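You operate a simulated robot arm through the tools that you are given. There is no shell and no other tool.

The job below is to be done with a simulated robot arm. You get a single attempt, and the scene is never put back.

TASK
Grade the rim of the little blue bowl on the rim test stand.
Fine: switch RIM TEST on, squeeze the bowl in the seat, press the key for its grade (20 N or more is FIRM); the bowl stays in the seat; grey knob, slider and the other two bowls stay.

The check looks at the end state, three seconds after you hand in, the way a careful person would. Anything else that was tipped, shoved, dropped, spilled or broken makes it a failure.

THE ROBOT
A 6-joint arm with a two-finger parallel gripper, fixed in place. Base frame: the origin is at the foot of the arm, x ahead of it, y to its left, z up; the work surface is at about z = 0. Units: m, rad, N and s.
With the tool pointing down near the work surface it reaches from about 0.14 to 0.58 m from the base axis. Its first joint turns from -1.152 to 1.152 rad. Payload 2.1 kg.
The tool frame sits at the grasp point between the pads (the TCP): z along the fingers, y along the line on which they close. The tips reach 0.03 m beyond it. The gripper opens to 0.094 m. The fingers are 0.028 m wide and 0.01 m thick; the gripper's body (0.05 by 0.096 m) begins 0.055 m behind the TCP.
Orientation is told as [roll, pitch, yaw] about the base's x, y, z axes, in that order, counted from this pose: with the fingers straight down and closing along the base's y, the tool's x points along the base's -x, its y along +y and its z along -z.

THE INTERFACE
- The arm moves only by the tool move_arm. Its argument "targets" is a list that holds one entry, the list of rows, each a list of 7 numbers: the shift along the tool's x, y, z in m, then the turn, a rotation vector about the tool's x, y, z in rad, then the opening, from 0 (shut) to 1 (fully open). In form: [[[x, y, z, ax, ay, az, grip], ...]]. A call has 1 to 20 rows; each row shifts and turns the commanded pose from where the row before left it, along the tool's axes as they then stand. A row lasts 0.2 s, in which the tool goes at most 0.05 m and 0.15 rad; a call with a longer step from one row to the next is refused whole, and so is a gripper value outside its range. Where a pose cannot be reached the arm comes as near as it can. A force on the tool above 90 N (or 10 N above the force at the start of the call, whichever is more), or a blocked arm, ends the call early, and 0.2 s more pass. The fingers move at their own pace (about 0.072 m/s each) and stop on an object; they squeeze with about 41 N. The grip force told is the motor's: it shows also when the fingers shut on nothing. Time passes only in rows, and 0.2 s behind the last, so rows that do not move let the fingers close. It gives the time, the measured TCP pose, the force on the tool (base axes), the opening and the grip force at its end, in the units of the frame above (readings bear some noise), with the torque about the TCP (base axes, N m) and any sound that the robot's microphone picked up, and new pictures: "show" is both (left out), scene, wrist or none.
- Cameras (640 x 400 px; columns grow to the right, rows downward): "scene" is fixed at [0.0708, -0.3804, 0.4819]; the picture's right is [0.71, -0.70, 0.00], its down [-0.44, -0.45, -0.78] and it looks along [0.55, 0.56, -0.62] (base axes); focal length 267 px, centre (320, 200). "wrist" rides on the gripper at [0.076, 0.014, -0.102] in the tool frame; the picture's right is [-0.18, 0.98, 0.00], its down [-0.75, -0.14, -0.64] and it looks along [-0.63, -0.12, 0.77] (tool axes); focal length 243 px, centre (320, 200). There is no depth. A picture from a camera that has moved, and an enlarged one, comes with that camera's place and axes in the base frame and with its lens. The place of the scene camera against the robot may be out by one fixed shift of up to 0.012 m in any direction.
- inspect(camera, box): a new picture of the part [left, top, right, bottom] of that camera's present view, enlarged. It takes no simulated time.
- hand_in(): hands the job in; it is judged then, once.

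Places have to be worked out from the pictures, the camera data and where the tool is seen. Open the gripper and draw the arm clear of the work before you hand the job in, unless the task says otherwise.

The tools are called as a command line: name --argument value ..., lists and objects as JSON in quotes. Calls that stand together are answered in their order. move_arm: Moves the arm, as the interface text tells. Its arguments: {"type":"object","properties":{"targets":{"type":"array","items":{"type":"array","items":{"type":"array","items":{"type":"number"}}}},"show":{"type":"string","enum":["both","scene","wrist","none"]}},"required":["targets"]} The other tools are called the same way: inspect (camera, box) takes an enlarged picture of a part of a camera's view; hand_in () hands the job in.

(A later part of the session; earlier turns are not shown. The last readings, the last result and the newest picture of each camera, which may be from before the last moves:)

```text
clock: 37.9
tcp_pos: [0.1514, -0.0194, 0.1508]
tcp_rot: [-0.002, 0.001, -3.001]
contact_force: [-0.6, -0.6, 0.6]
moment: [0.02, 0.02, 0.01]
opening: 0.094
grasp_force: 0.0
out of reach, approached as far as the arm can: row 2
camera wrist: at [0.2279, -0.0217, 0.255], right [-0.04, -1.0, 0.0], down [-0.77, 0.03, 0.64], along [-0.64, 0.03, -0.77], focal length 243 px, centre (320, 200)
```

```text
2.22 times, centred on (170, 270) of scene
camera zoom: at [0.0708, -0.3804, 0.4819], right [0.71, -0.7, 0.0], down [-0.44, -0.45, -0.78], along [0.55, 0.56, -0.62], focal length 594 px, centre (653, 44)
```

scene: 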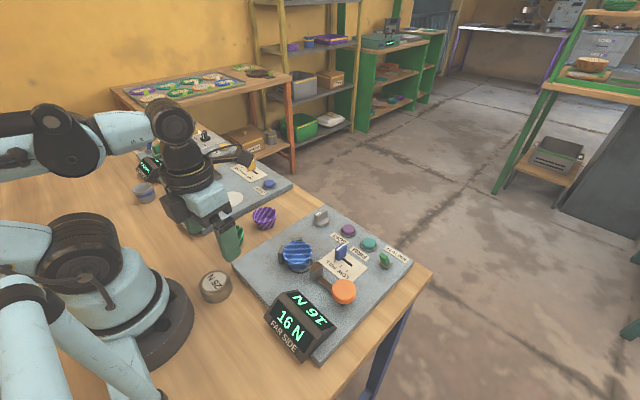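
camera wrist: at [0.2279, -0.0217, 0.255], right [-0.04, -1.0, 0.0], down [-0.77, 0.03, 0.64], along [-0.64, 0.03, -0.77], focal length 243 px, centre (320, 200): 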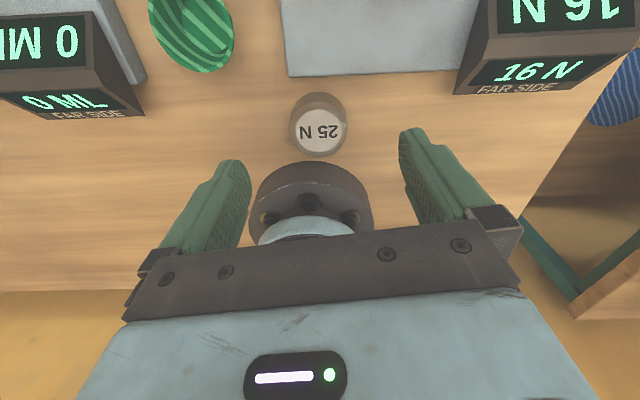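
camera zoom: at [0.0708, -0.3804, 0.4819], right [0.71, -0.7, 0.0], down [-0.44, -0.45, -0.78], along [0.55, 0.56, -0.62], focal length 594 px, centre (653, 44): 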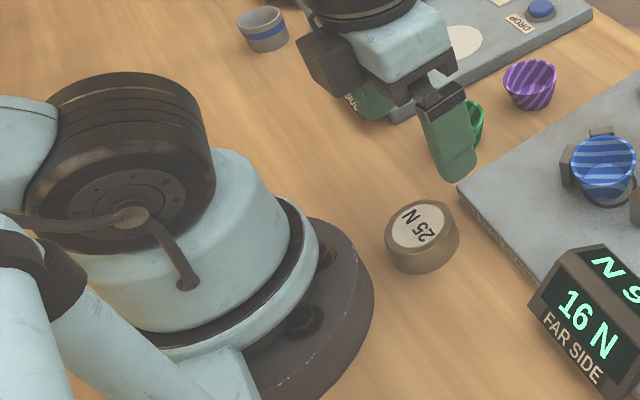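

Straight down, the arm stops at x ≈ 0.151 here, about 2 cm short of the puck's centre. Tilting the tool about its closing axis swings the tips inward and keeps the pads upright, so I'll tilt 0.15 rad, centre on [0.133, −0.0155] and come down to z ≈ 0.10.

move_arm --targets '[[[0, 0, 0, 0, -0.075, 0, 1], [0, 0, 0, 0, -0.075, 0, 1], [-0.0175, -0.0065, 0.0026, 0, 0, 0, 1], [0.0037, 0, 0.0247, 0, 0, 0, 1], [0.0037, 0, 0.0247, 0, 0, 0, 1], [0, 0, 0, 0, 0, 0, 1]]]'

inspect --camera "wrist" --box '[200, 60, 460, 260]'

inspect --camera "scene" --box '[50, 180, 290, 360]'

```text
clock: 39.3
tcp_pos: [0.1347, -0.0136, 0.1016]
tcp_rot: [-0.002, -0.146, -2.999]
contact_force: [-0.2, 0.1, 0.0]
moment: [0.0, -0.04, -0.03]
opening: 0.094
grasp_force: 0.2
camera wrist: at [0.2237, -0.0152, 0.1923], right [-0.04, -1.0, 0.02], down [-0.66, 0.05, 0.75], along [-0.75, 0.01, -0.67], focal length 243 px, centre (320, 200)
```

scene: 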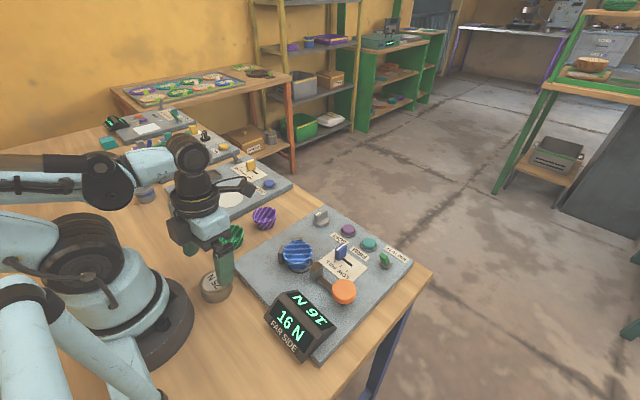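
wrist: 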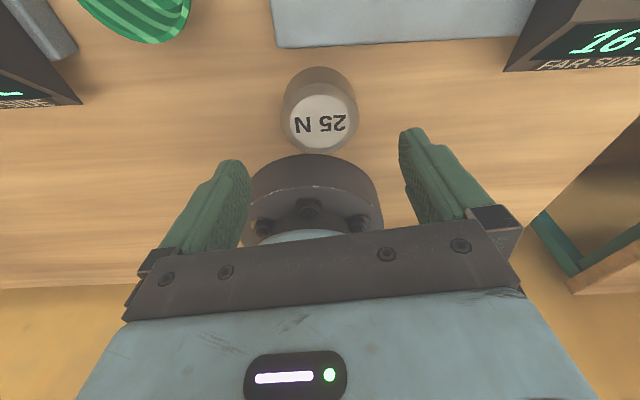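

```text
2.00 times, centred on (330, 160) of wrist
camera zoom: at [0.2237, -0.0152, 0.1923], right [-0.04, -1.0, 0.02], down [-0.66, 0.05, 0.75], along [-0.75, 0.01, -0.67], focal length 485 px, centre (300, 280)
```

zoom: 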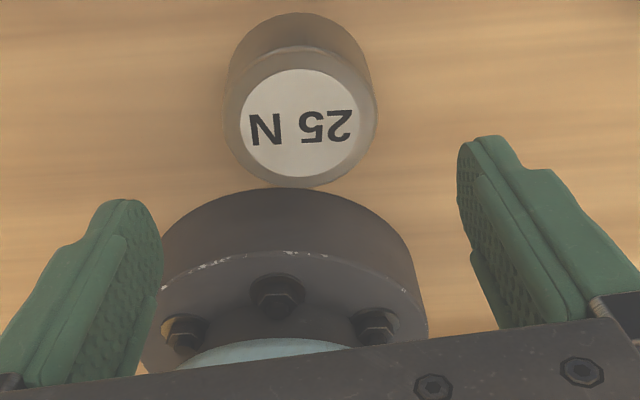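

```text
2.22 times, centred on (170, 270) of scene
camera zoom: at [0.0708, -0.3804, 0.4819], right [0.71, -0.7, 0.0], down [-0.44, -0.45, -0.78], along [0.55, 0.56, -0.62], focal length 594 px, centre (653, 44)
```

zoom: 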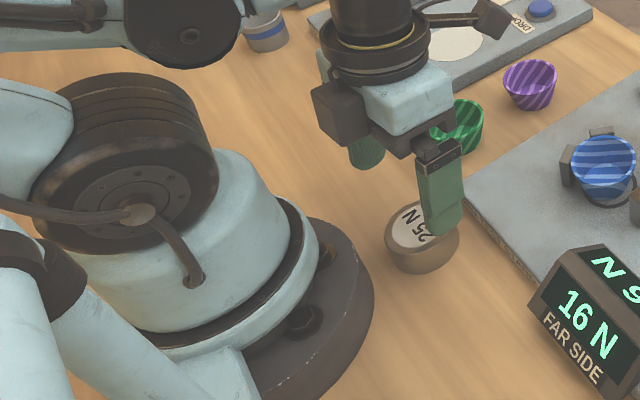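

With the tilt, the pose over the puck is reachable, so the check is feasible. The bowl has to come out of the seat first, so I'll back up and out, level the tool, and turn to the yaw I used at the seat.

move_arm --targets '[[[-0.0037, 0, -0.0247, 0, 0, 0, 1], [-0.0037, 0, -0.0247, 0, 0, 0, 1], [0.015, 0, -0.03, 0, 0, 0, 1], [0.025, 0, -0.025, 0, 0, 0, 1], [0, 0, 0, 0, 0.0735, 0, 1], [0, 0, 0, 0, 0.0735, 0, 1], [0, 0, 0, 0, 0, -0.143, 1], [0, 0, 0, 0, 0, -0.143, 1], [0, 0, 0, 0, 0, -0.143, 1], [0, 0, 0, 0, 0, -0.143, 1], [0, 0, 0, 0, 0, -0.143, 1], [0, 0, 0, 0, 0, -0.143, 1], [0, 0, 0, 0, 0, -0.143, 1], [0, 0, 0, 0, 0, -0.143, 1], [0, 0, 0, 0, 0, -0.143, 1], [0, 0, 0, 0, 0, -0.143, 0.82], [0, 0, 0, 0, 0, 0, 0.82]]]'

```text
clock: 42.9
tcp_pos: [0.1798, -0.0087, 0.2002]
tcp_rot: [0.001, 0.001, -1.569]
contact_force: [0.2, 0.1, -0.6]
moment: [0.0, 0.01, -0.01]
opening: 0.0771
grasp_force: 0.2
camera wrist: at [0.1941, 0.0673, 0.3036], right [0.98, -0.18, 0.0], down [-0.14, -0.76, 0.64], along [-0.12, -0.63, -0.77], focal length 243 px, centre (320, 200)
```

scene: 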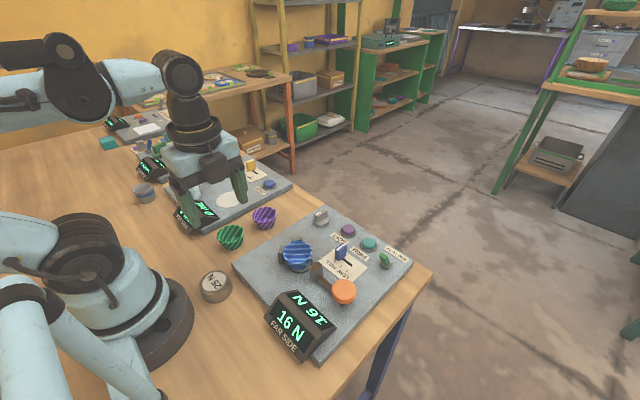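
wrist: 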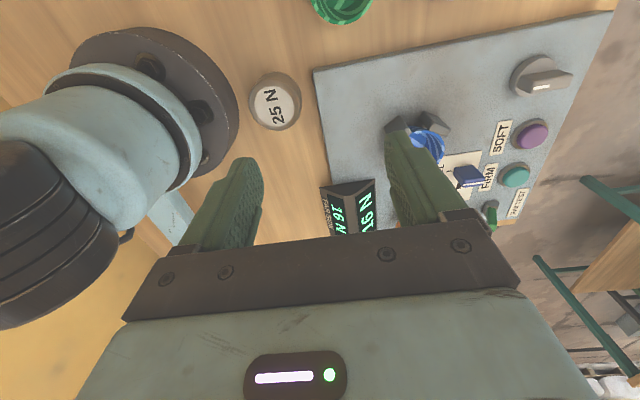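

Now I'll move above the seat to measure where the bowl stands after the squeeze.

move_arm --targets '[[[-0.026, 0.033, 0, 0, 0, 0, 0.82], [-0.026, 0.033, 0, 0, 0, 0, 0.82], [-0.028, 0.033, 0.02, 0, 0, 0, 0.82], [0, 0, 0.02, 0, 0, 0, 0.82], [0, 0, 0, 0, 0, 0, 0.82]]]'

inspect --camera "wrist" --box '[200, 40, 460, 240]'

inspect --camera "scene" --box '[240, 210, 360, 300]'

```text
clock: 44.1
tcp_pos: [0.2821, -0.0892, 0.1609]
tcp_rot: [0.0, 0.001, -1.57]
contact_force: [0.2, -0.9, -0.1]
moment: [0.03, -0.01, 0.01]
opening: 0.077
grasp_force: 0.0
camera wrist: at [0.2959, -0.0128, 0.2639], right [0.98, -0.18, 0.0], down [-0.14, -0.76, 0.64], along [-0.12, -0.63, -0.77], focal length 243 px, centre (320, 200)
```

scene: 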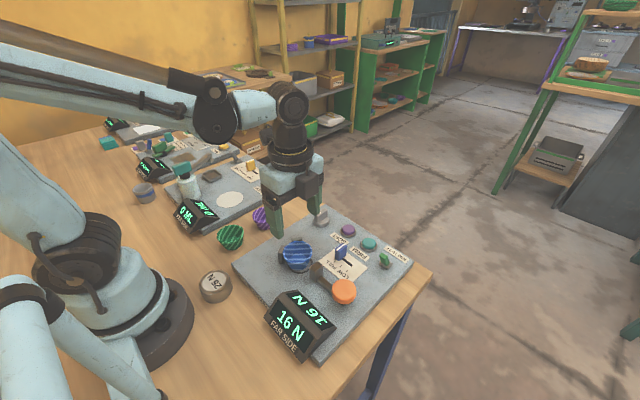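
wrist: 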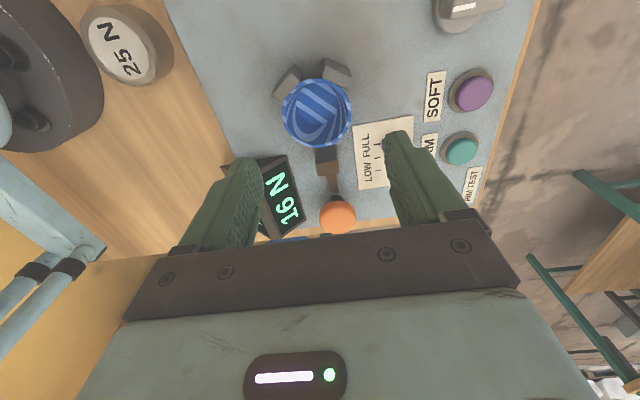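

```text
2.00 times, centred on (330, 140) of wrist
camera zoom: at [0.2959, -0.0128, 0.2639], right [0.98, -0.18, 0.0], down [-0.14, -0.76, 0.64], along [-0.12, -0.63, -0.77], focal length 485 px, centre (300, 320)
```

zoom: 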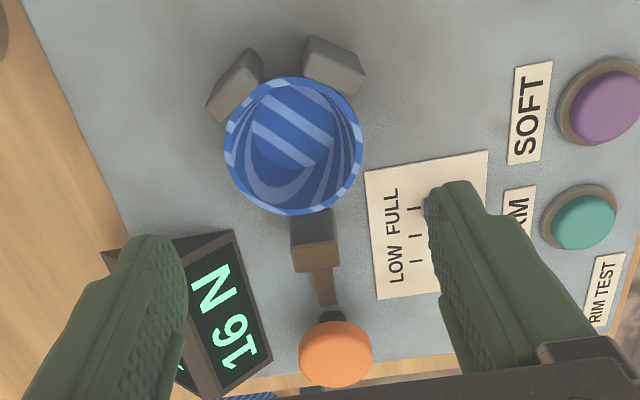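

```text
4.44 times, centred on (300, 255) of scene
camera zoom: at [0.0708, -0.3804, 0.4819], right [0.71, -0.7, 0.0], down [-0.44, -0.45, -0.78], along [0.55, 0.56, -0.62], focal length 1187 px, centre (409, -44)
```

zoom: 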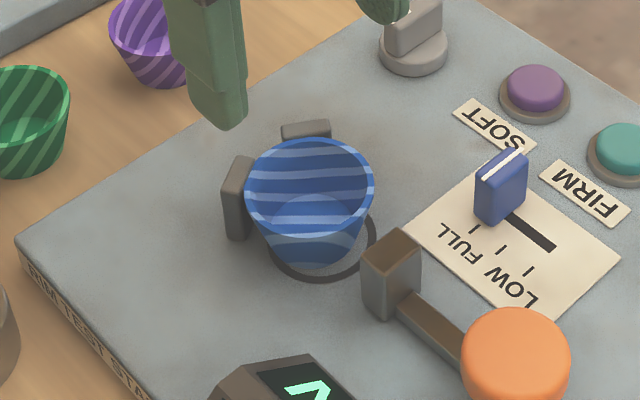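

The bowl now stands at about [0.279, −0.088], against the posts. I'll grip it with the TCP 6 mm toward −y, so the fingers keep clear of the post corners, and stop partway down to check.

move_arm --targets '[[[-0.005, -0.003, 0.02, 0, 0, 0, 0.82], [0, 0, 0.03, 0, 0, 0, 0.82], [0, 0, 0.02, 0, 0, 0, 0.82], [0, 0, 0, 0, 0, 0, 0.82]]]'

inspect --camera "wrist" --box '[200, 40, 460, 240]'

inspect --camera "scene" --box '[240, 210, 360, 300]'

```text
clock: 45.1
tcp_pos: [0.2772, -0.0944, 0.0911]
tcp_rot: [0.001, 0.003, -1.571]
contact_force: [0.2, 0.7, 0.2]
moment: [0.0, -0.01, -0.01]
opening: 0.0771
grasp_force: 0.0
camera wrist: at [0.2901, -0.0186, 0.1944], right [0.98, -0.18, 0.0], down [-0.14, -0.76, 0.64], along [-0.12, -0.63, -0.77], focal length 243 px, centre (320, 200)
```

scene: 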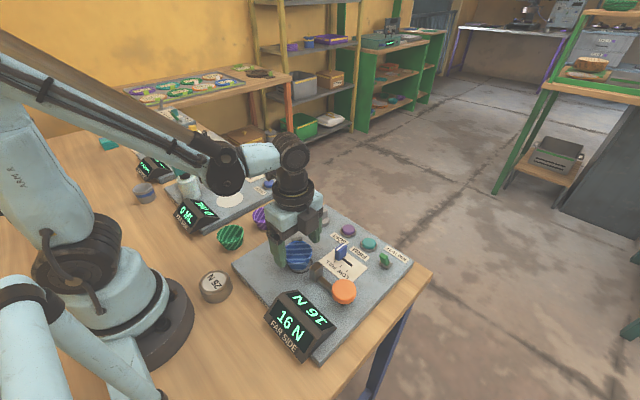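
wrist: 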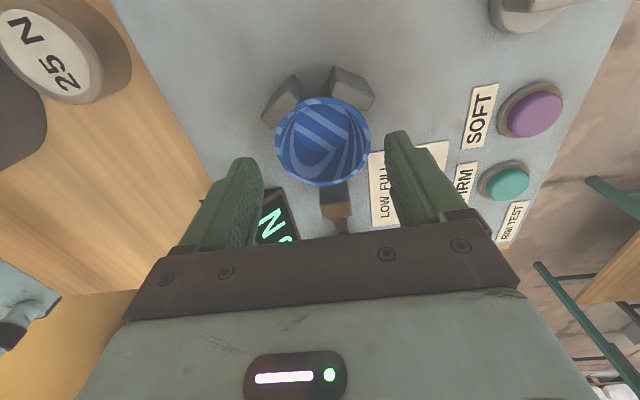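

```text
2.00 times, centred on (330, 140) of wrist
camera zoom: at [0.2901, -0.0186, 0.1944], right [0.98, -0.18, 0.0], down [-0.14, -0.76, 0.64], along [-0.12, -0.63, -0.77], focal length 485 px, centre (300, 320)
```

zoom: 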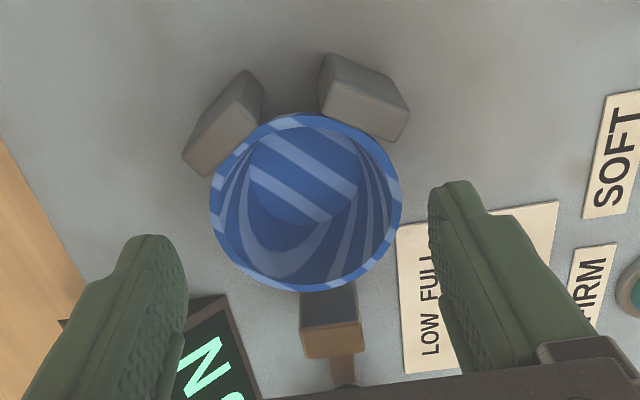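

```text
4.44 times, centred on (300, 255) of scene
camera zoom: at [0.0708, -0.3804, 0.4819], right [0.71, -0.7, 0.0], down [-0.44, -0.45, -0.78], along [0.55, 0.56, -0.62], focal length 1187 px, centre (409, -44)
```

zoom: 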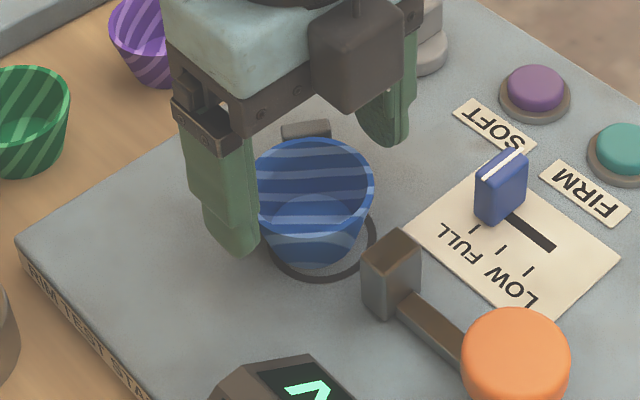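

The fingers clear the posts on both sides and the rim centre is about 7 mm ahead of the TCP. I'll nudge 3 mm toward +y, lower to z ≈ 0.057 and close gently.

move_arm --targets '[[[0.003, 0.001, 0.012, 0, 0, 0, 0.82], [0, 0, 0.012, 0, 0, 0, 0.82], [0, 0, 0.01, 0, 0, 0, 0.82], [0, 0, 0, 0, 0, 0, 0.7], [0, 0, 0, 0, 0, 0, 0.62], [0, 0, 0, 0, 0, 0, 0.59], [0, 0, 0, 0, 0, 0, 0.59]]]'

inspect --camera "scene" --box '[240, 210, 360, 300]'

```text
clock: 46.7
tcp_pos: [0.2758, -0.0895, 0.0552]
tcp_rot: [-0.001, 0.0, -1.572]
contact_force: [-0.4, -0.2, 0.6]
moment: [-0.01, -0.03, 0.03]
opening: 0.0582
grasp_force: 13.8
camera wrist: at [0.2905, -0.0138, 0.1598], right [0.98, -0.18, 0.0], down [-0.14, -0.76, 0.64], along [-0.12, -0.63, -0.77], focal length 243 px, centre (320, 200)
```

scene: 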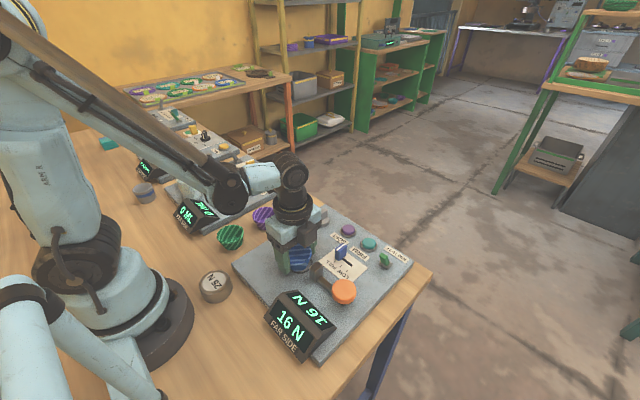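
wrist: 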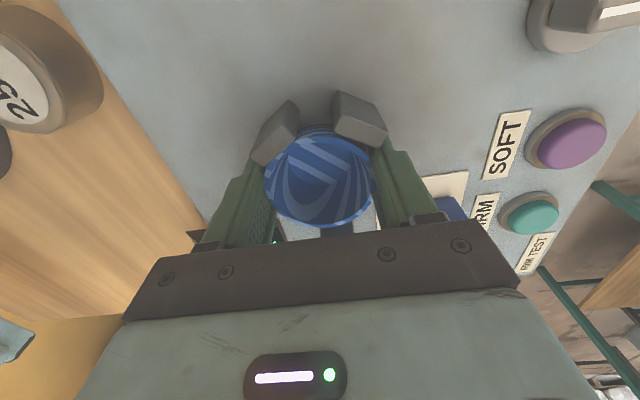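

```text
4.44 times, centred on (300, 255) of scene
camera zoom: at [0.0708, -0.3804, 0.4819], right [0.71, -0.7, 0.0], down [-0.44, -0.45, -0.78], along [0.55, 0.56, -0.62], focal length 1187 px, centre (409, -44)
```

zoom: 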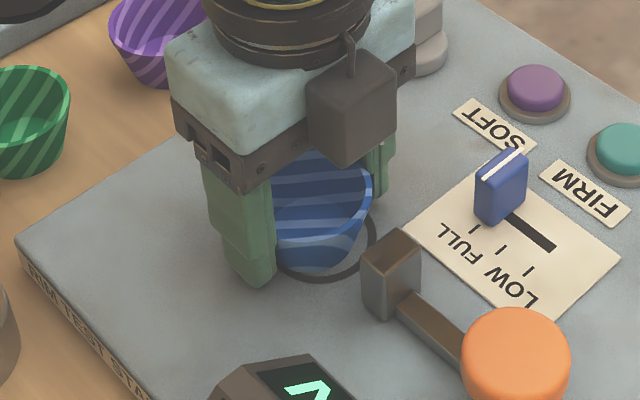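

The bowl is gripped at about 14 N. I'll lift it and carry it back toward its original place on the table.

move_arm --targets '[[[0, 0, -0.015, 0, 0, 0, 0.59], [0, 0, -0.03, 0, 0, 0, 0.59], [0, 0, -0.04, 0, 0, 0, 0.59], [0, 0, -0.04, 0, 0, 0, 0.59], [0.0325, 0.0243, 0, 0, 0, 0, 0.59], [0.0325, 0.0243, 0, 0, 0, 0, 0.59], [0.0325, 0.0243, 0, 0, 0, 0, 0.59], [0.0325, 0.0243, 0, 0, 0, 0, 0.59], [0.0325, 0.0243, 0, 0, 0, 0, 0.59], [0, 0, 0.03, 0, 0, 0, 0.59], [0, 0, 0, 0, 0, 0, 0.59]]]'

inspect --camera "wrist" --box '[200, 40, 460, 240]'

inspect --camera "scene" --box '[230, 120, 350, 240]'

```text
clock: 49.1
tcp_pos: [0.3996, 0.0743, 0.15]
tcp_rot: [-0.001, 0.002, -1.57]
contact_force: [-0.9, 0.1, -0.5]
moment: [0.0, -0.03, 0.05]
opening: 0.058
grasp_force: 13.8
camera wrist: at [0.4138, 0.1499, 0.2537], right [0.98, -0.18, 0.0], down [-0.14, -0.76, 0.64], along [-0.12, -0.63, -0.77], focal length 243 px, centre (320, 200)
```

scene: 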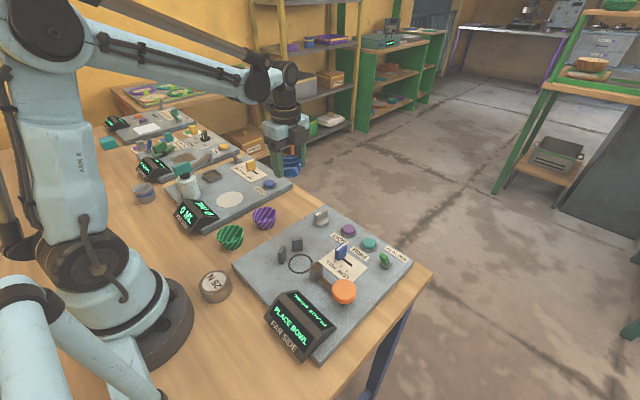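
wrist: 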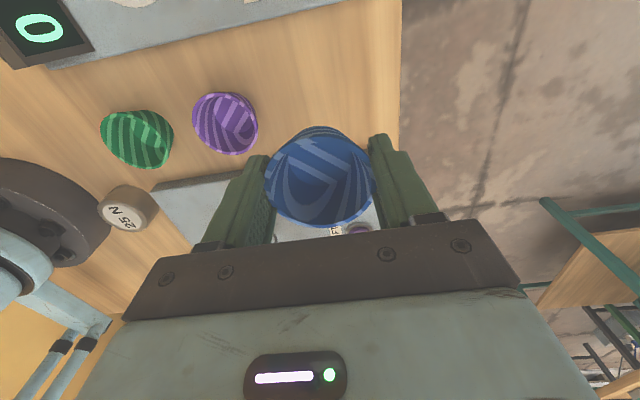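

```text
2.00 times, centred on (330, 140) of wrist
camera zoom: at [0.4138, 0.1499, 0.2537], right [0.98, -0.18, 0.0], down [-0.14, -0.76, 0.64], along [-0.12, -0.63, -0.77], focal length 485 px, centre (300, 320)
```

zoom: 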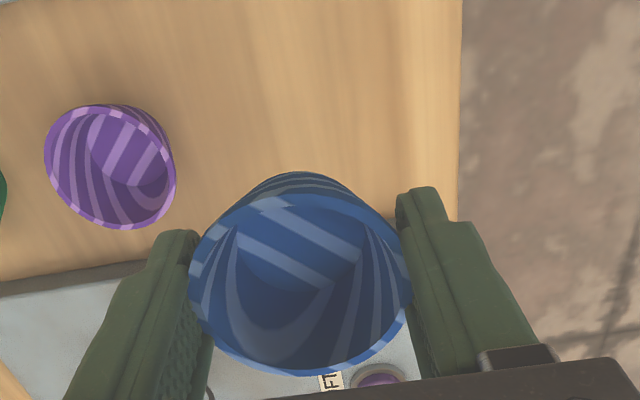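

```text
3.33 times, centred on (290, 180) of scene
camera zoom: at [0.0708, -0.3804, 0.4819], right [0.71, -0.7, 0.0], down [-0.44, -0.45, -0.78], along [0.55, 0.56, -0.62], focal length 890 px, centre (420, 267)
```

zoom: 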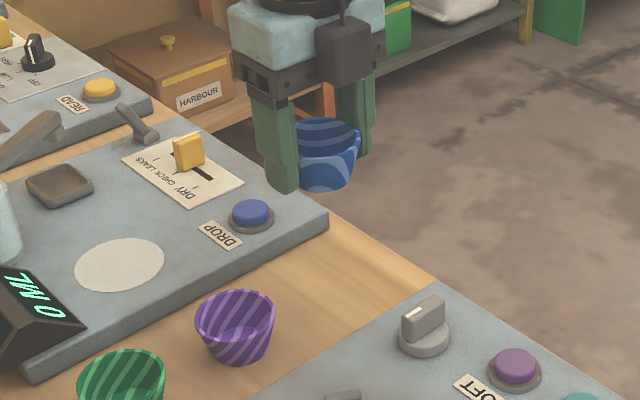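

The bowl is held upright and the stand shows "PLACE BOWL" again. I'll lower the bowl to the table at its old spot and release it.

move_arm --targets '[[[-0.003, 0, 0.04, 0, 0, 0, 0.59], [0, 0, 0.04, 0, 0, 0, 0.59], [0, 0, 0.02, 0, 0, 0, 0.59], [0, 0, 0.007, 0, 0, 0, 0.59], [0, 0, 0.005, 0, 0, 0, 0.59], [0, 0, 0, 0, 0, 0, 0.59]]]' --show "none"

```text
clock: 50.5
tcp_pos: [0.399, 0.0678, 0.0397]
tcp_rot: [0.0, 0.004, -1.569]
contact_force: [-0.9, -0.4, 0.2]
moment: [-0.01, -0.01, 0.02]
opening: 0.0582
grasp_force: 13.8
```

No contact yet at z = 0.040, so I'll lower in 1.5 mm steps until it touches.

move_arm --targets '[[[0, 0, 0.0015, 0, 0, 0, 0.59], [0, 0, 0.0015, 0, 0, 0, 0.59], [0, 0, 0, 0, 0, 0, 0.59]]]' --show "wrist"

```text
clock: 51.3
tcp_pos: [0.3988, 0.0694, 0.0368]
tcp_rot: [0.0, 0.001, -1.571]
contact_force: [-0.2, 0.3, -0.7]
moment: [0.02, 0.01, -0.03]
opening: 0.0581
grasp_force: 14.1
camera wrist: at [0.4126, 0.1452, 0.1398], right [0.98, -0.18, 0.0], down [-0.14, -0.76, 0.64], along [-0.12, -0.63, -0.77], focal length 243 px, centre (320, 200)
```

wrist: 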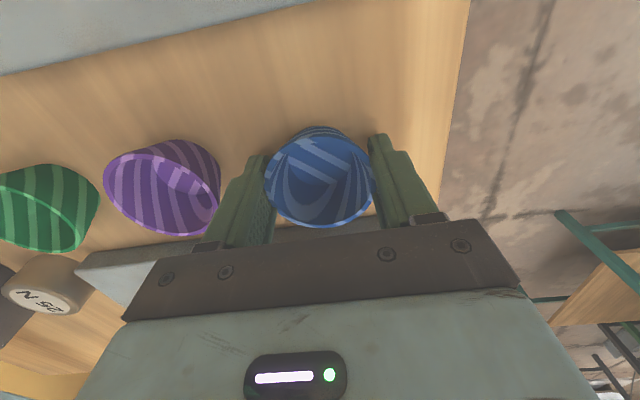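

Still no contact at 0.037. I'll go on down by 1 mm steps.

move_arm --targets '[[[0, 0, 0.001, 0, 0, 0, 0.59], [0, 0, 0.001, 0, 0, 0, 0.59], [0, 0, 0, 0, 0, 0, 0.59]]]' --show "none"

```text
clock: 52.1
tcp_pos: [0.3988, 0.0702, 0.0343]
tcp_rot: [-0.001, 0.002, -1.569]
contact_force: [-0.5, 1.5, 7.9]
moment: [-0.01, -0.07, -0.01]
opening: 0.058
grasp_force: 13.6
```

The bowl touched down, with 8 N upward at z = 0.034. I'll ease up half a millimetre, open, and rise.

move_arm --targets '[[[0, 0, -0.0005, 0, 0, 0, 0.6], [0, 0, 0, 0, 0, 0, 0.64], [0, 0, 0, 0, 0, 0, 0.7], [0, 0, 0, 0, 0, 0, 0.8], [0, 0, 0, 0, 0, 0, 0.8], [0, 0, -0.02, 0, 0, 0, 0.8], [0, 0, -0.03, 0, 0, 0, 0.8], [0, 0, -0.04, 0, 0, 0, 0.8], [0, 0, -0.045, 0, 0, 0, 0.8], [0, 0, -0.045, 0, 0, 0, 0.8], [0, 0, 0, 0, 0, 0, 0.8]]]'

inspect --camera "scene" --box '[200, 160, 340, 260]'

```text
clock: 54.5
tcp_pos: [0.3971, 0.0712, 0.2168]
tcp_rot: [0.0, 0.002, -1.571]
contact_force: [-0.2, -0.2, -0.3]
moment: [0.01, 0.06, -0.01]
opening: 0.0752
grasp_force: 0.1
camera wrist: at [0.4108, 0.1471, 0.3191], right [0.98, -0.18, 0.0], down [-0.14, -0.76, 0.64], along [-0.12, -0.63, -0.77], focal length 243 px, centre (320, 200)
```

scene: 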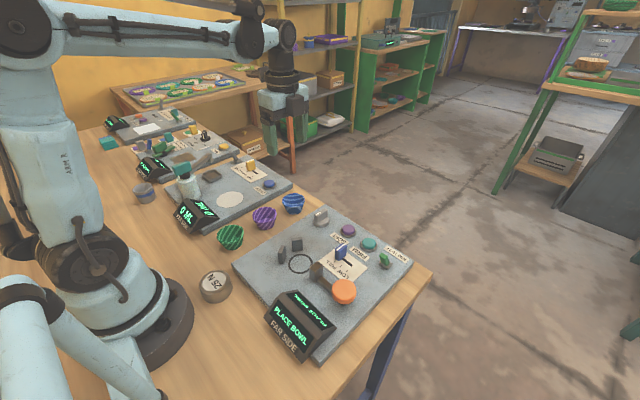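
wrist: 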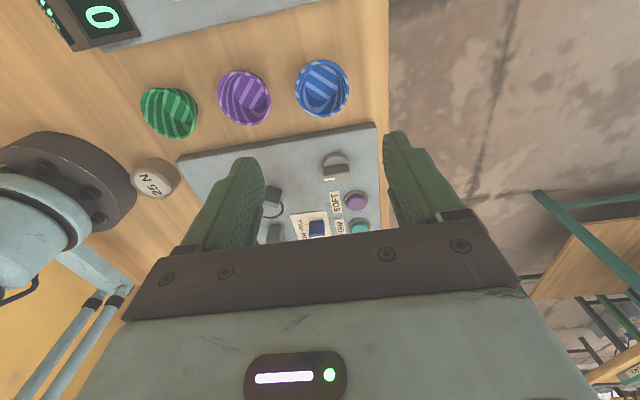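

```text
4.00 times, centred on (270, 210) of scene
camera zoom: at [0.0708, -0.3804, 0.4819], right [0.71, -0.7, 0.0], down [-0.44, -0.45, -0.78], along [0.55, 0.56, -0.62], focal length 1068 px, centre (520, 160)
```

zoom: 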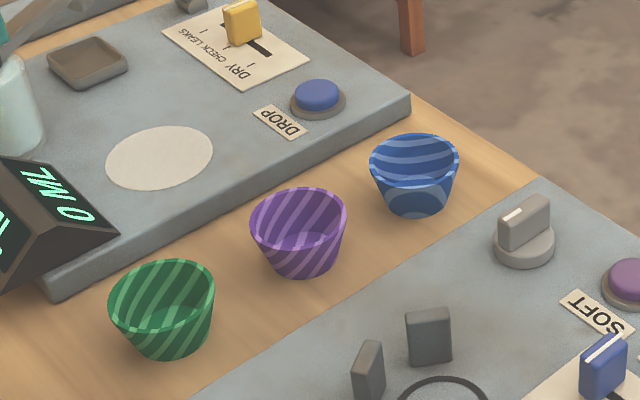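

All three bowls stand upright in their places. Now I'll go back toward the puck, open fully and turn the camera outward again.

move_arm --targets '[[[-0.018, -0.043, 0, 0, 0, 0, 1], [-0.018, -0.043, 0, 0, 0, 0, 1], [-0.018, -0.043, 0, 0, 0, 0, 1], [-0.018, -0.043, 0, 0, 0, 0, 1], [-0.02, -0.043, 0, 0, 0, 0, 1], [0, 0, 0, 0, 0, 0.1429, 1], [0, 0, 0, 0, 0, 0.1429, 1], [0, 0, 0, 0, 0, 0.1429, 1], [0, 0, 0, 0, 0, 0.1429, 1], [0, 0, 0, 0, 0, 0.1429, 1], [0, 0, 0, 0, 0, 0.1429, 1], [0, 0, 0, 0, 0, 0.1429, 1], [0, 0, 0, 0, 0, 0.1429, 1], [0, 0, 0, 0, 0, 0.1429, 1], [0, 0, 0, 0, 0, 0.1429, 1], [0, 0, 0, 0, 0, 0, 1]]]' --show "wrist"

```text
clock: 57.9
tcp_pos: [0.1835, -0.0234, 0.2141]
tcp_rot: [-0.003, 0.0, -3.002]
contact_force: [0.0, -0.5, -0.5]
moment: [0.0, 0.0, 0.0]
opening: 0.0942
grasp_force: 0.0
camera wrist: at [0.2605, -0.0269, 0.3178], right [-0.04, -1.0, 0.0], down [-0.77, 0.03, 0.64], along [-0.64, 0.03, -0.77], focal length 243 px, centre (320, 200)
```

wrist: 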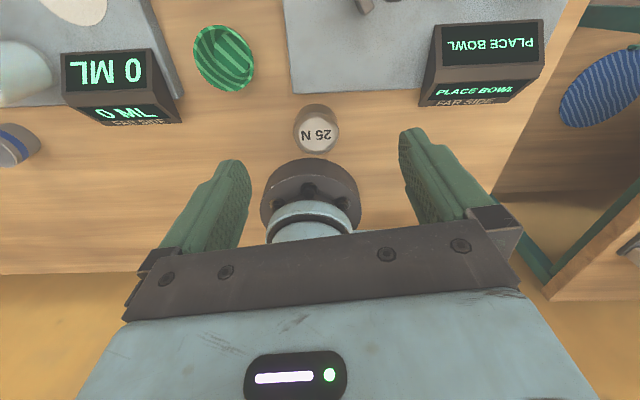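

The puck is between the fingers in view. I'll tilt 0.15 rad and come in and down to about [0.132, −0.016, 0.09], with the tips still above the puck.

move_arm --targets '[[[0, 0, 0, 0, -0.075, 0, 1], [0, 0, 0, 0, -0.075, 0, 1], [-0.0078, -0.0036, 0.0325, 0, 0, 0, 1], [-0.0078, -0.0036, 0.0325, 0, 0, 0, 1], [-0.0078, -0.0036, 0.0325, 0, 0, 0, 1], [-0.0078, -0.0036, 0.0325, 0, 0, 0, 1], [0, 0, 0, 0, 0, 0, 1]]]'

inspect --camera "wrist" --box '[200, 60, 460, 260]'

inspect --camera "scene" --box '[130, 220, 290, 320]'

```text
clock: 59.5
tcp_pos: [0.1316, -0.0143, 0.0903]
tcp_rot: [-0.003, -0.151, -3.0]
contact_force: [-0.4, -0.6, -1.0]
moment: [0.01, 0.01, -0.01]
opening: 0.0941
grasp_force: 0.0
camera wrist: at [0.223, -0.0167, 0.1806], right [-0.04, -1.0, 0.03], down [-0.66, 0.05, 0.75], along [-0.75, 0.01, -0.66], focal length 243 px, centre (320, 200)
```

scene: 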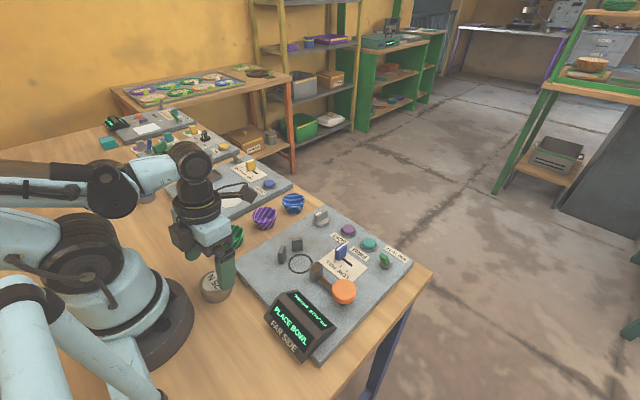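
wrist: 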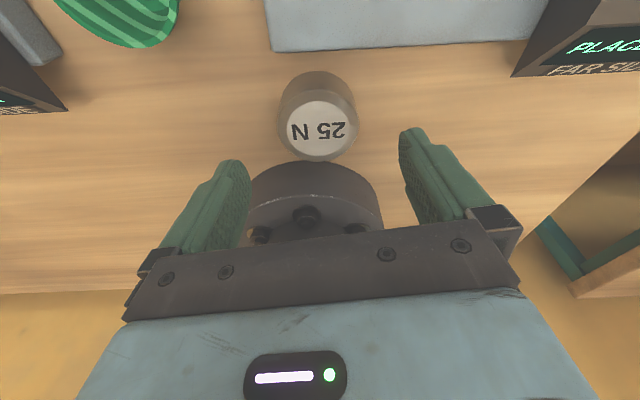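

```text
2.00 times, centred on (330, 160) of wrist
camera zoom: at [0.223, -0.0167, 0.1806], right [-0.04, -1.0, 0.03], down [-0.66, 0.05, 0.75], along [-0.75, 0.01, -0.66], focal length 485 px, centre (300, 280)
```

zoom: 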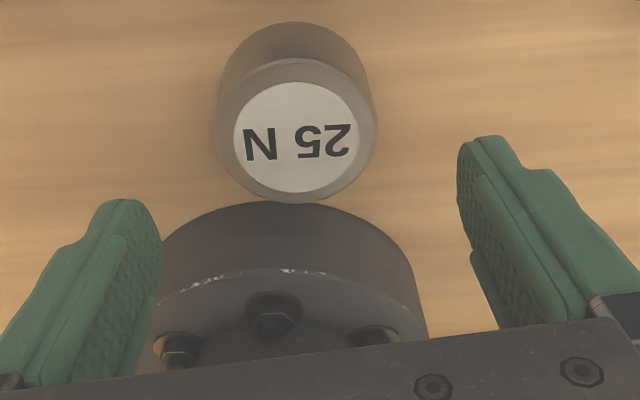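

```text
4.00 times, centred on (210, 270) of scene
camera zoom: at [0.0708, -0.3804, 0.4819], right [0.71, -0.7, 0.0], down [-0.44, -0.45, -0.78], along [0.55, 0.56, -0.62], focal length 1068 px, centre (760, -80)
```

zoom: 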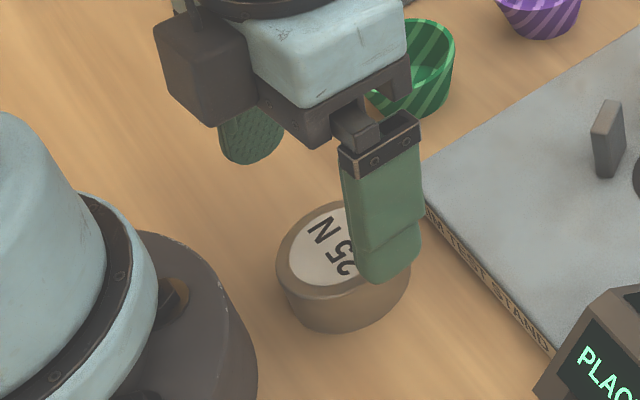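

The fingers straddle the puck with room to spare; it is about 2 mm toward −y of centre. I'll correct that and descend until the tips are about 5 mm above the table.

move_arm --targets '[[[0.00266, 0.0007, 0.0176, 0, 0, 0, 1], [0.00266, 0.0007, 0.0176, 0, 0, 0, 1], [0.00266, 0.0006, 0.0171, 0, 0, 0, 1], [0, 0, 0, 0, 0, 0, 1]]]'

inspect --camera "wrist" --box '[200, 60, 460, 260]'

inspect --camera "scene" --box '[130, 220, 290, 320]'

```text
clock: 60.5
tcp_pos: [0.1352, -0.0155, 0.038]
tcp_rot: [-0.002, -0.149, -2.998]
contact_force: [-0.5, 0.0, 0.4]
moment: [0.0, 0.01, 0.05]
opening: 0.0944
grasp_force: 0.0
camera wrist: at [0.2262, -0.0186, 0.1287], right [-0.04, -1.0, 0.03], down [-0.66, 0.05, 0.75], along [-0.75, 0.01, -0.66], focal length 243 px, centre (320, 200)
```

scene: 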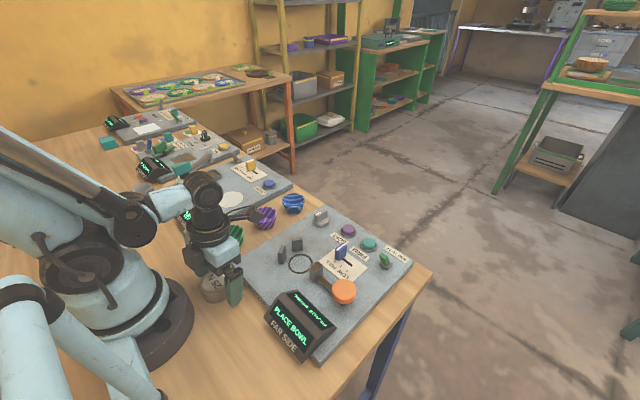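
wrist: 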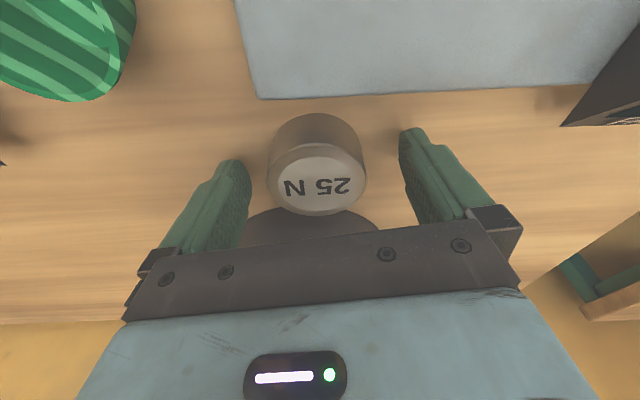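

```text
2.00 times, centred on (330, 160) of wrist
camera zoom: at [0.2262, -0.0186, 0.1287], right [-0.04, -1.0, 0.03], down [-0.66, 0.05, 0.75], along [-0.75, 0.01, -0.66], focal length 485 px, centre (300, 280)
```

zoom: 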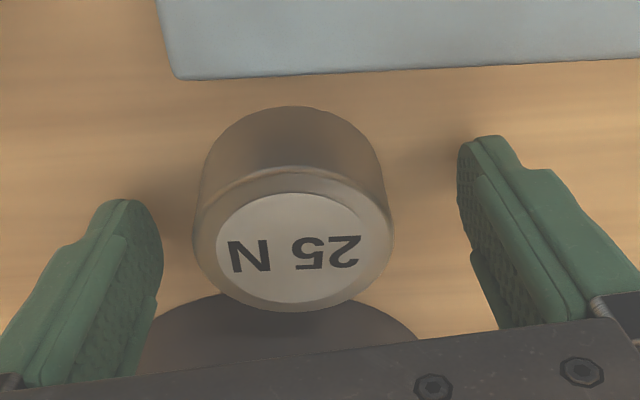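

```text
4.00 times, centred on (210, 270) of scene
camera zoom: at [0.0708, -0.3804, 0.4819], right [0.71, -0.7, 0.0], down [-0.44, -0.45, -0.78], along [0.55, 0.56, -0.62], focal length 1068 px, centre (760, -80)
```

zoom: 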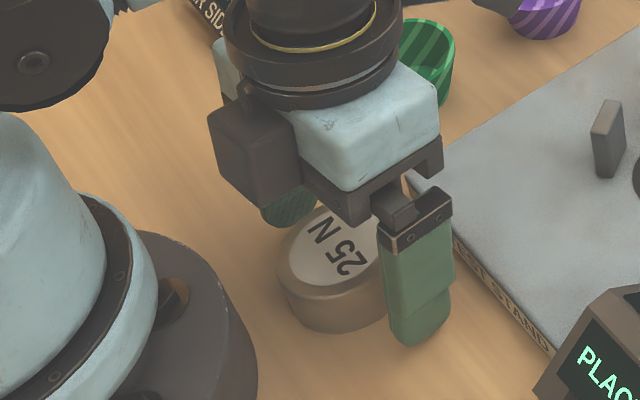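

The puck sits between the pads, 1–2 mm off-centre toward +y. I'll shift by that and close on it with a firmer grip, since it is solid.

move_arm --targets '[[[0, -0.0015, 0, 0, 0, 0, 0.8], [0, 0, 0, 0, 0, 0, 0.7], [0, 0, 0, 0, 0, 0, 0.62], [0, 0, 0, 0, 0, 0, 0.55], [0, 0, 0, 0, 0, 0, 0.5], [0, 0, 0, 0, 0, 0, 0.5]]]' --show "wrist"

```text
clock: 61.9
tcp_pos: [0.1353, -0.0151, 0.0386]
tcp_rot: [-0.002, -0.149, -2.998]
contact_force: [0.0, 0.8, 3.4]
moment: [-0.15, -0.05, 0.03]
opening: 0.0564
grasp_force: 40.9
camera wrist: at [0.2261, -0.0176, 0.1293], right [-0.04, -1.0, 0.03], down [-0.66, 0.05, 0.75], along [-0.75, 0.01, -0.66], focal length 243 px, centre (320, 200)
```

wrist: 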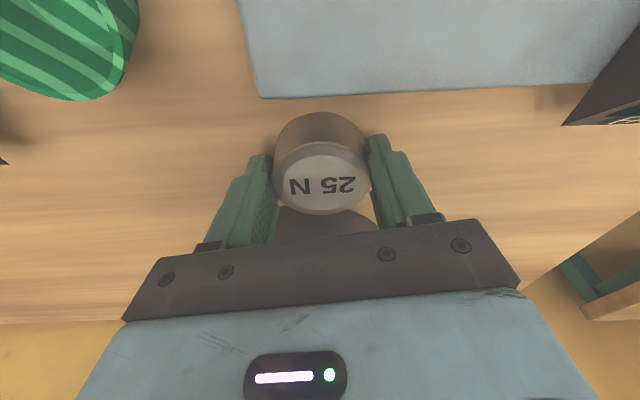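

The puck is gripped at 0.0564 m with 41 N. I'll lift it straight up a little and look at the force and the grip.

move_arm --targets '[[[-0.0015, 0, -0.0099, 0, 0, 0, 0.5], [-0.003, 0, -0.0198, 0, 0, 0, 0.5], [0, 0, 0, 0, 0, 0, 0.5]]]'

inspect --camera "scene" --box '[130, 220, 290, 320]'

```text
clock: 62.7
tcp_pos: [0.1326, -0.0168, 0.0674]
tcp_rot: [-0.003, -0.149, -2.998]
contact_force: [-0.4, 0.1, -1.9]
moment: [0.01, 0.02, 0.02]
opening: 0.0562
grasp_force: 41.0
camera wrist: at [0.2234, -0.0178, 0.1583], right [-0.04, -1.0, 0.03], down [-0.66, 0.05, 0.75], along [-0.75, 0.01, -0.66], focal length 243 px, centre (320, 200)
```

scene: 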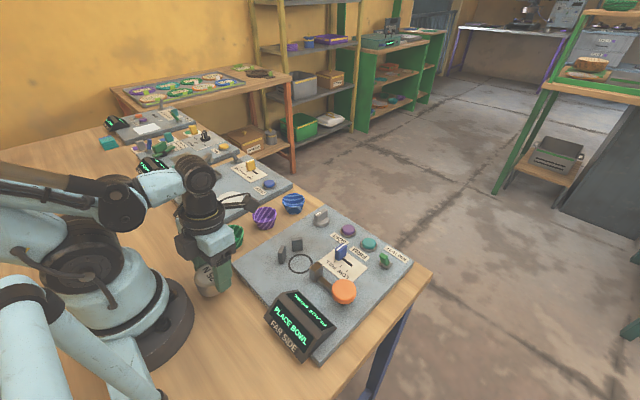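
wrist: 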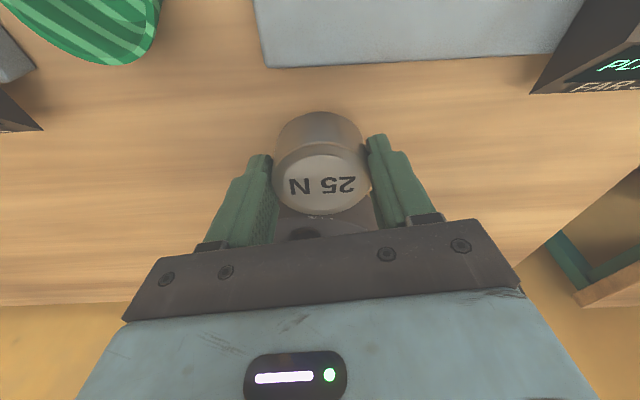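

```text
4.00 times, centred on (210, 270) of scene
camera zoom: at [0.0708, -0.3804, 0.4819], right [0.71, -0.7, 0.0], down [-0.44, -0.45, -0.78], along [0.55, 0.56, -0.62], focal length 1068 px, centre (760, -80)
```

zoom: 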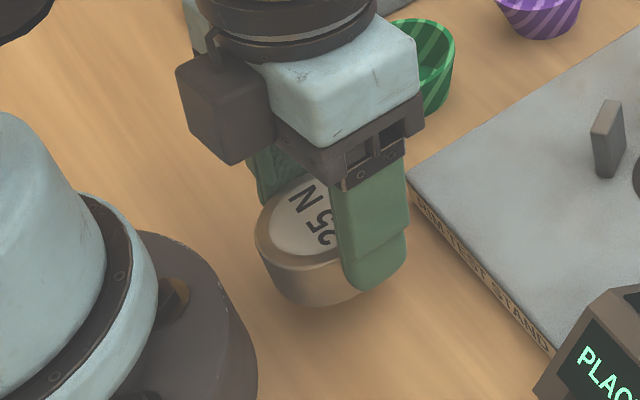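

The puck came up cleanly and upright, and it is light. I'll raise it, bring it outward, and turn about the true vertical so the puck stays level while the tool stays tilted.

move_arm --targets '[[[-0.0055, 0, -0.0366, 0, 0, 0, 0.5], [-0.0055, 0, -0.0366, 0, 0, 0, 0.5], [-0.0055, 0, -0.0366, 0, 0, 0, 0.5], [0.0272, 0, -0.0041, 0, 0, 0, 0.5], [0.0272, 0, -0.0041, 0, 0, 0, 0.5], [0, 0, 0, -0.0213, 0, -0.1413, 0.5], [0, 0, 0, -0.0213, 0, -0.1413, 0.5], [0, 0, 0, -0.0213, 0, -0.1413, 0.5], [0, 0, 0, -0.0213, 0, -0.1413, 0.5], [0, 0, 0, -0.0213, 0, -0.1413, 0.5], [0, 0, 0, -0.0213, 0, -0.1413, 0.5], [0, 0, 0, -0.0213, 0, -0.1413, 0.5], [0, 0, 0, -0.0213, 0, -0.1413, 0.5], [0, 0, 0, -0.0213, 0, -0.1413, 0.5], [0, 0, 0, -0.0213, 0, -0.1413, 0.5], [0, 0, 0, 0, 0, 0, 0.5]]]'

```text
clock: 66.1
tcp_pos: [0.1876, -0.0099, 0.179]
tcp_rot: [-0.002, -0.148, -1.568]
contact_force: [0.0, -1.1, -2.2]
moment: [0.03, 0.03, 0.02]
opening: 0.0562
grasp_force: 41.2
camera wrist: at [0.2007, 0.0809, 0.2697], right [0.98, -0.18, 0.03], down [-0.14, -0.65, 0.75], along [-0.12, -0.74, -0.67], focal length 243 px, centre (320, 200)
```

scene: 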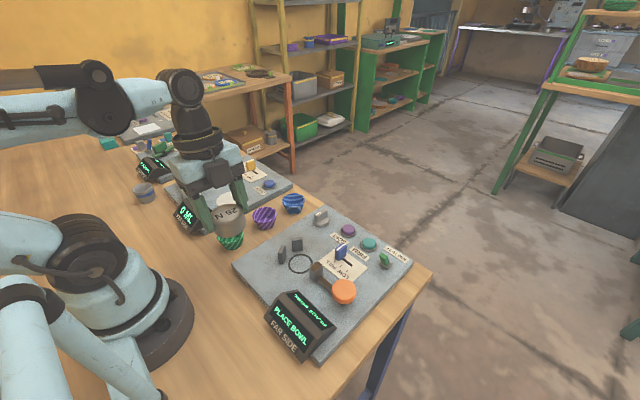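
wrist: 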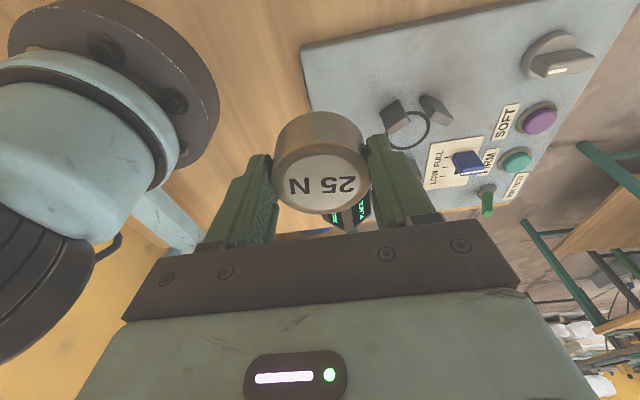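

The puck is level and the tool tilt is unchanged. I'll carry it over the seat and stop about 7 cm above to check.

move_arm --targets '[[[-0.027, 0.0305, 0.0041, 0, 0, 0, 0.5], [-0.027, 0.0305, 0.0041, 0, 0, 0, 0.5], [-0.027, 0.0305, 0.0041, 0, 0, 0, 0.5], [0.006, 0, 0.0396, 0, 0, 0, 0.5], [0, 0, 0, 0, 0, 0, 0.5]]]'

inspect --camera "wrist" --box '[200, 40, 460, 240]'

inspect --camera "scene" --box '[240, 180, 400, 300]'

```text
clock: 67.3
tcp_pos: [0.2786, -0.0913, 0.14]
tcp_rot: [-0.001, -0.146, -1.569]
contact_force: [0.2, 1.2, -2.1]
moment: [0.0, -0.02, 0.03]
opening: 0.0559
grasp_force: 41.1
camera wrist: at [0.2919, -0.0013, 0.23], right [0.98, -0.18, 0.03], down [-0.14, -0.65, 0.75], along [-0.12, -0.74, -0.67], focal length 243 px, centre (320, 200)
```

scene: 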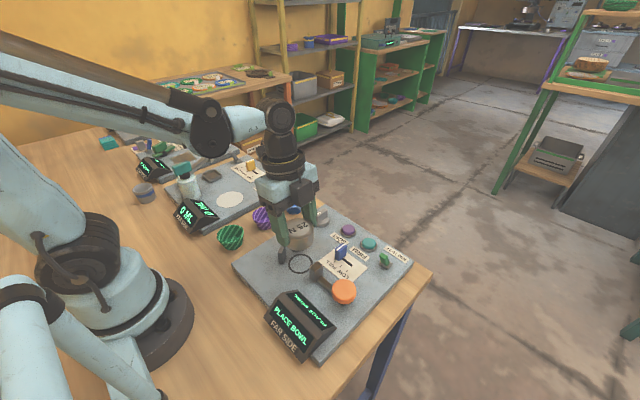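
wrist: 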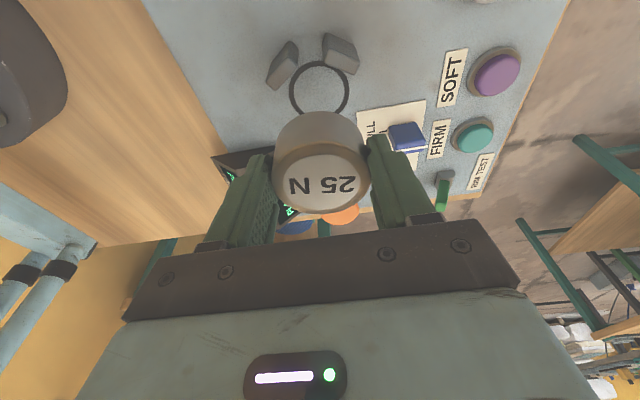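

```text
2.00 times, centred on (330, 140) of wrist
camera zoom: at [0.2919, -0.0013, 0.23], right [0.98, -0.18, 0.03], down [-0.14, -0.65, 0.75], along [-0.12, -0.74, -0.67], focal length 485 px, centre (300, 320)
```

zoom: 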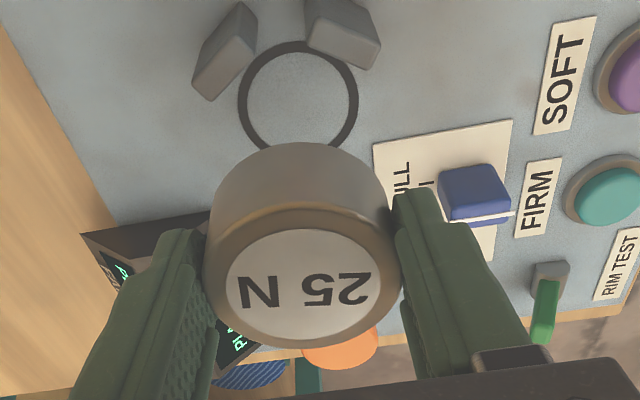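

```text
3.33 times, centred on (320, 240) of scene
camera zoom: at [0.0708, -0.3804, 0.4819], right [0.71, -0.7, 0.0], down [-0.44, -0.45, -0.78], along [0.55, 0.56, -0.62], focal length 890 px, centre (320, 67)
```

zoom: 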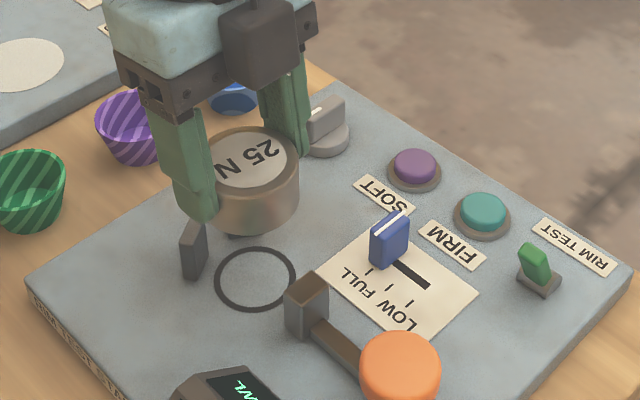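

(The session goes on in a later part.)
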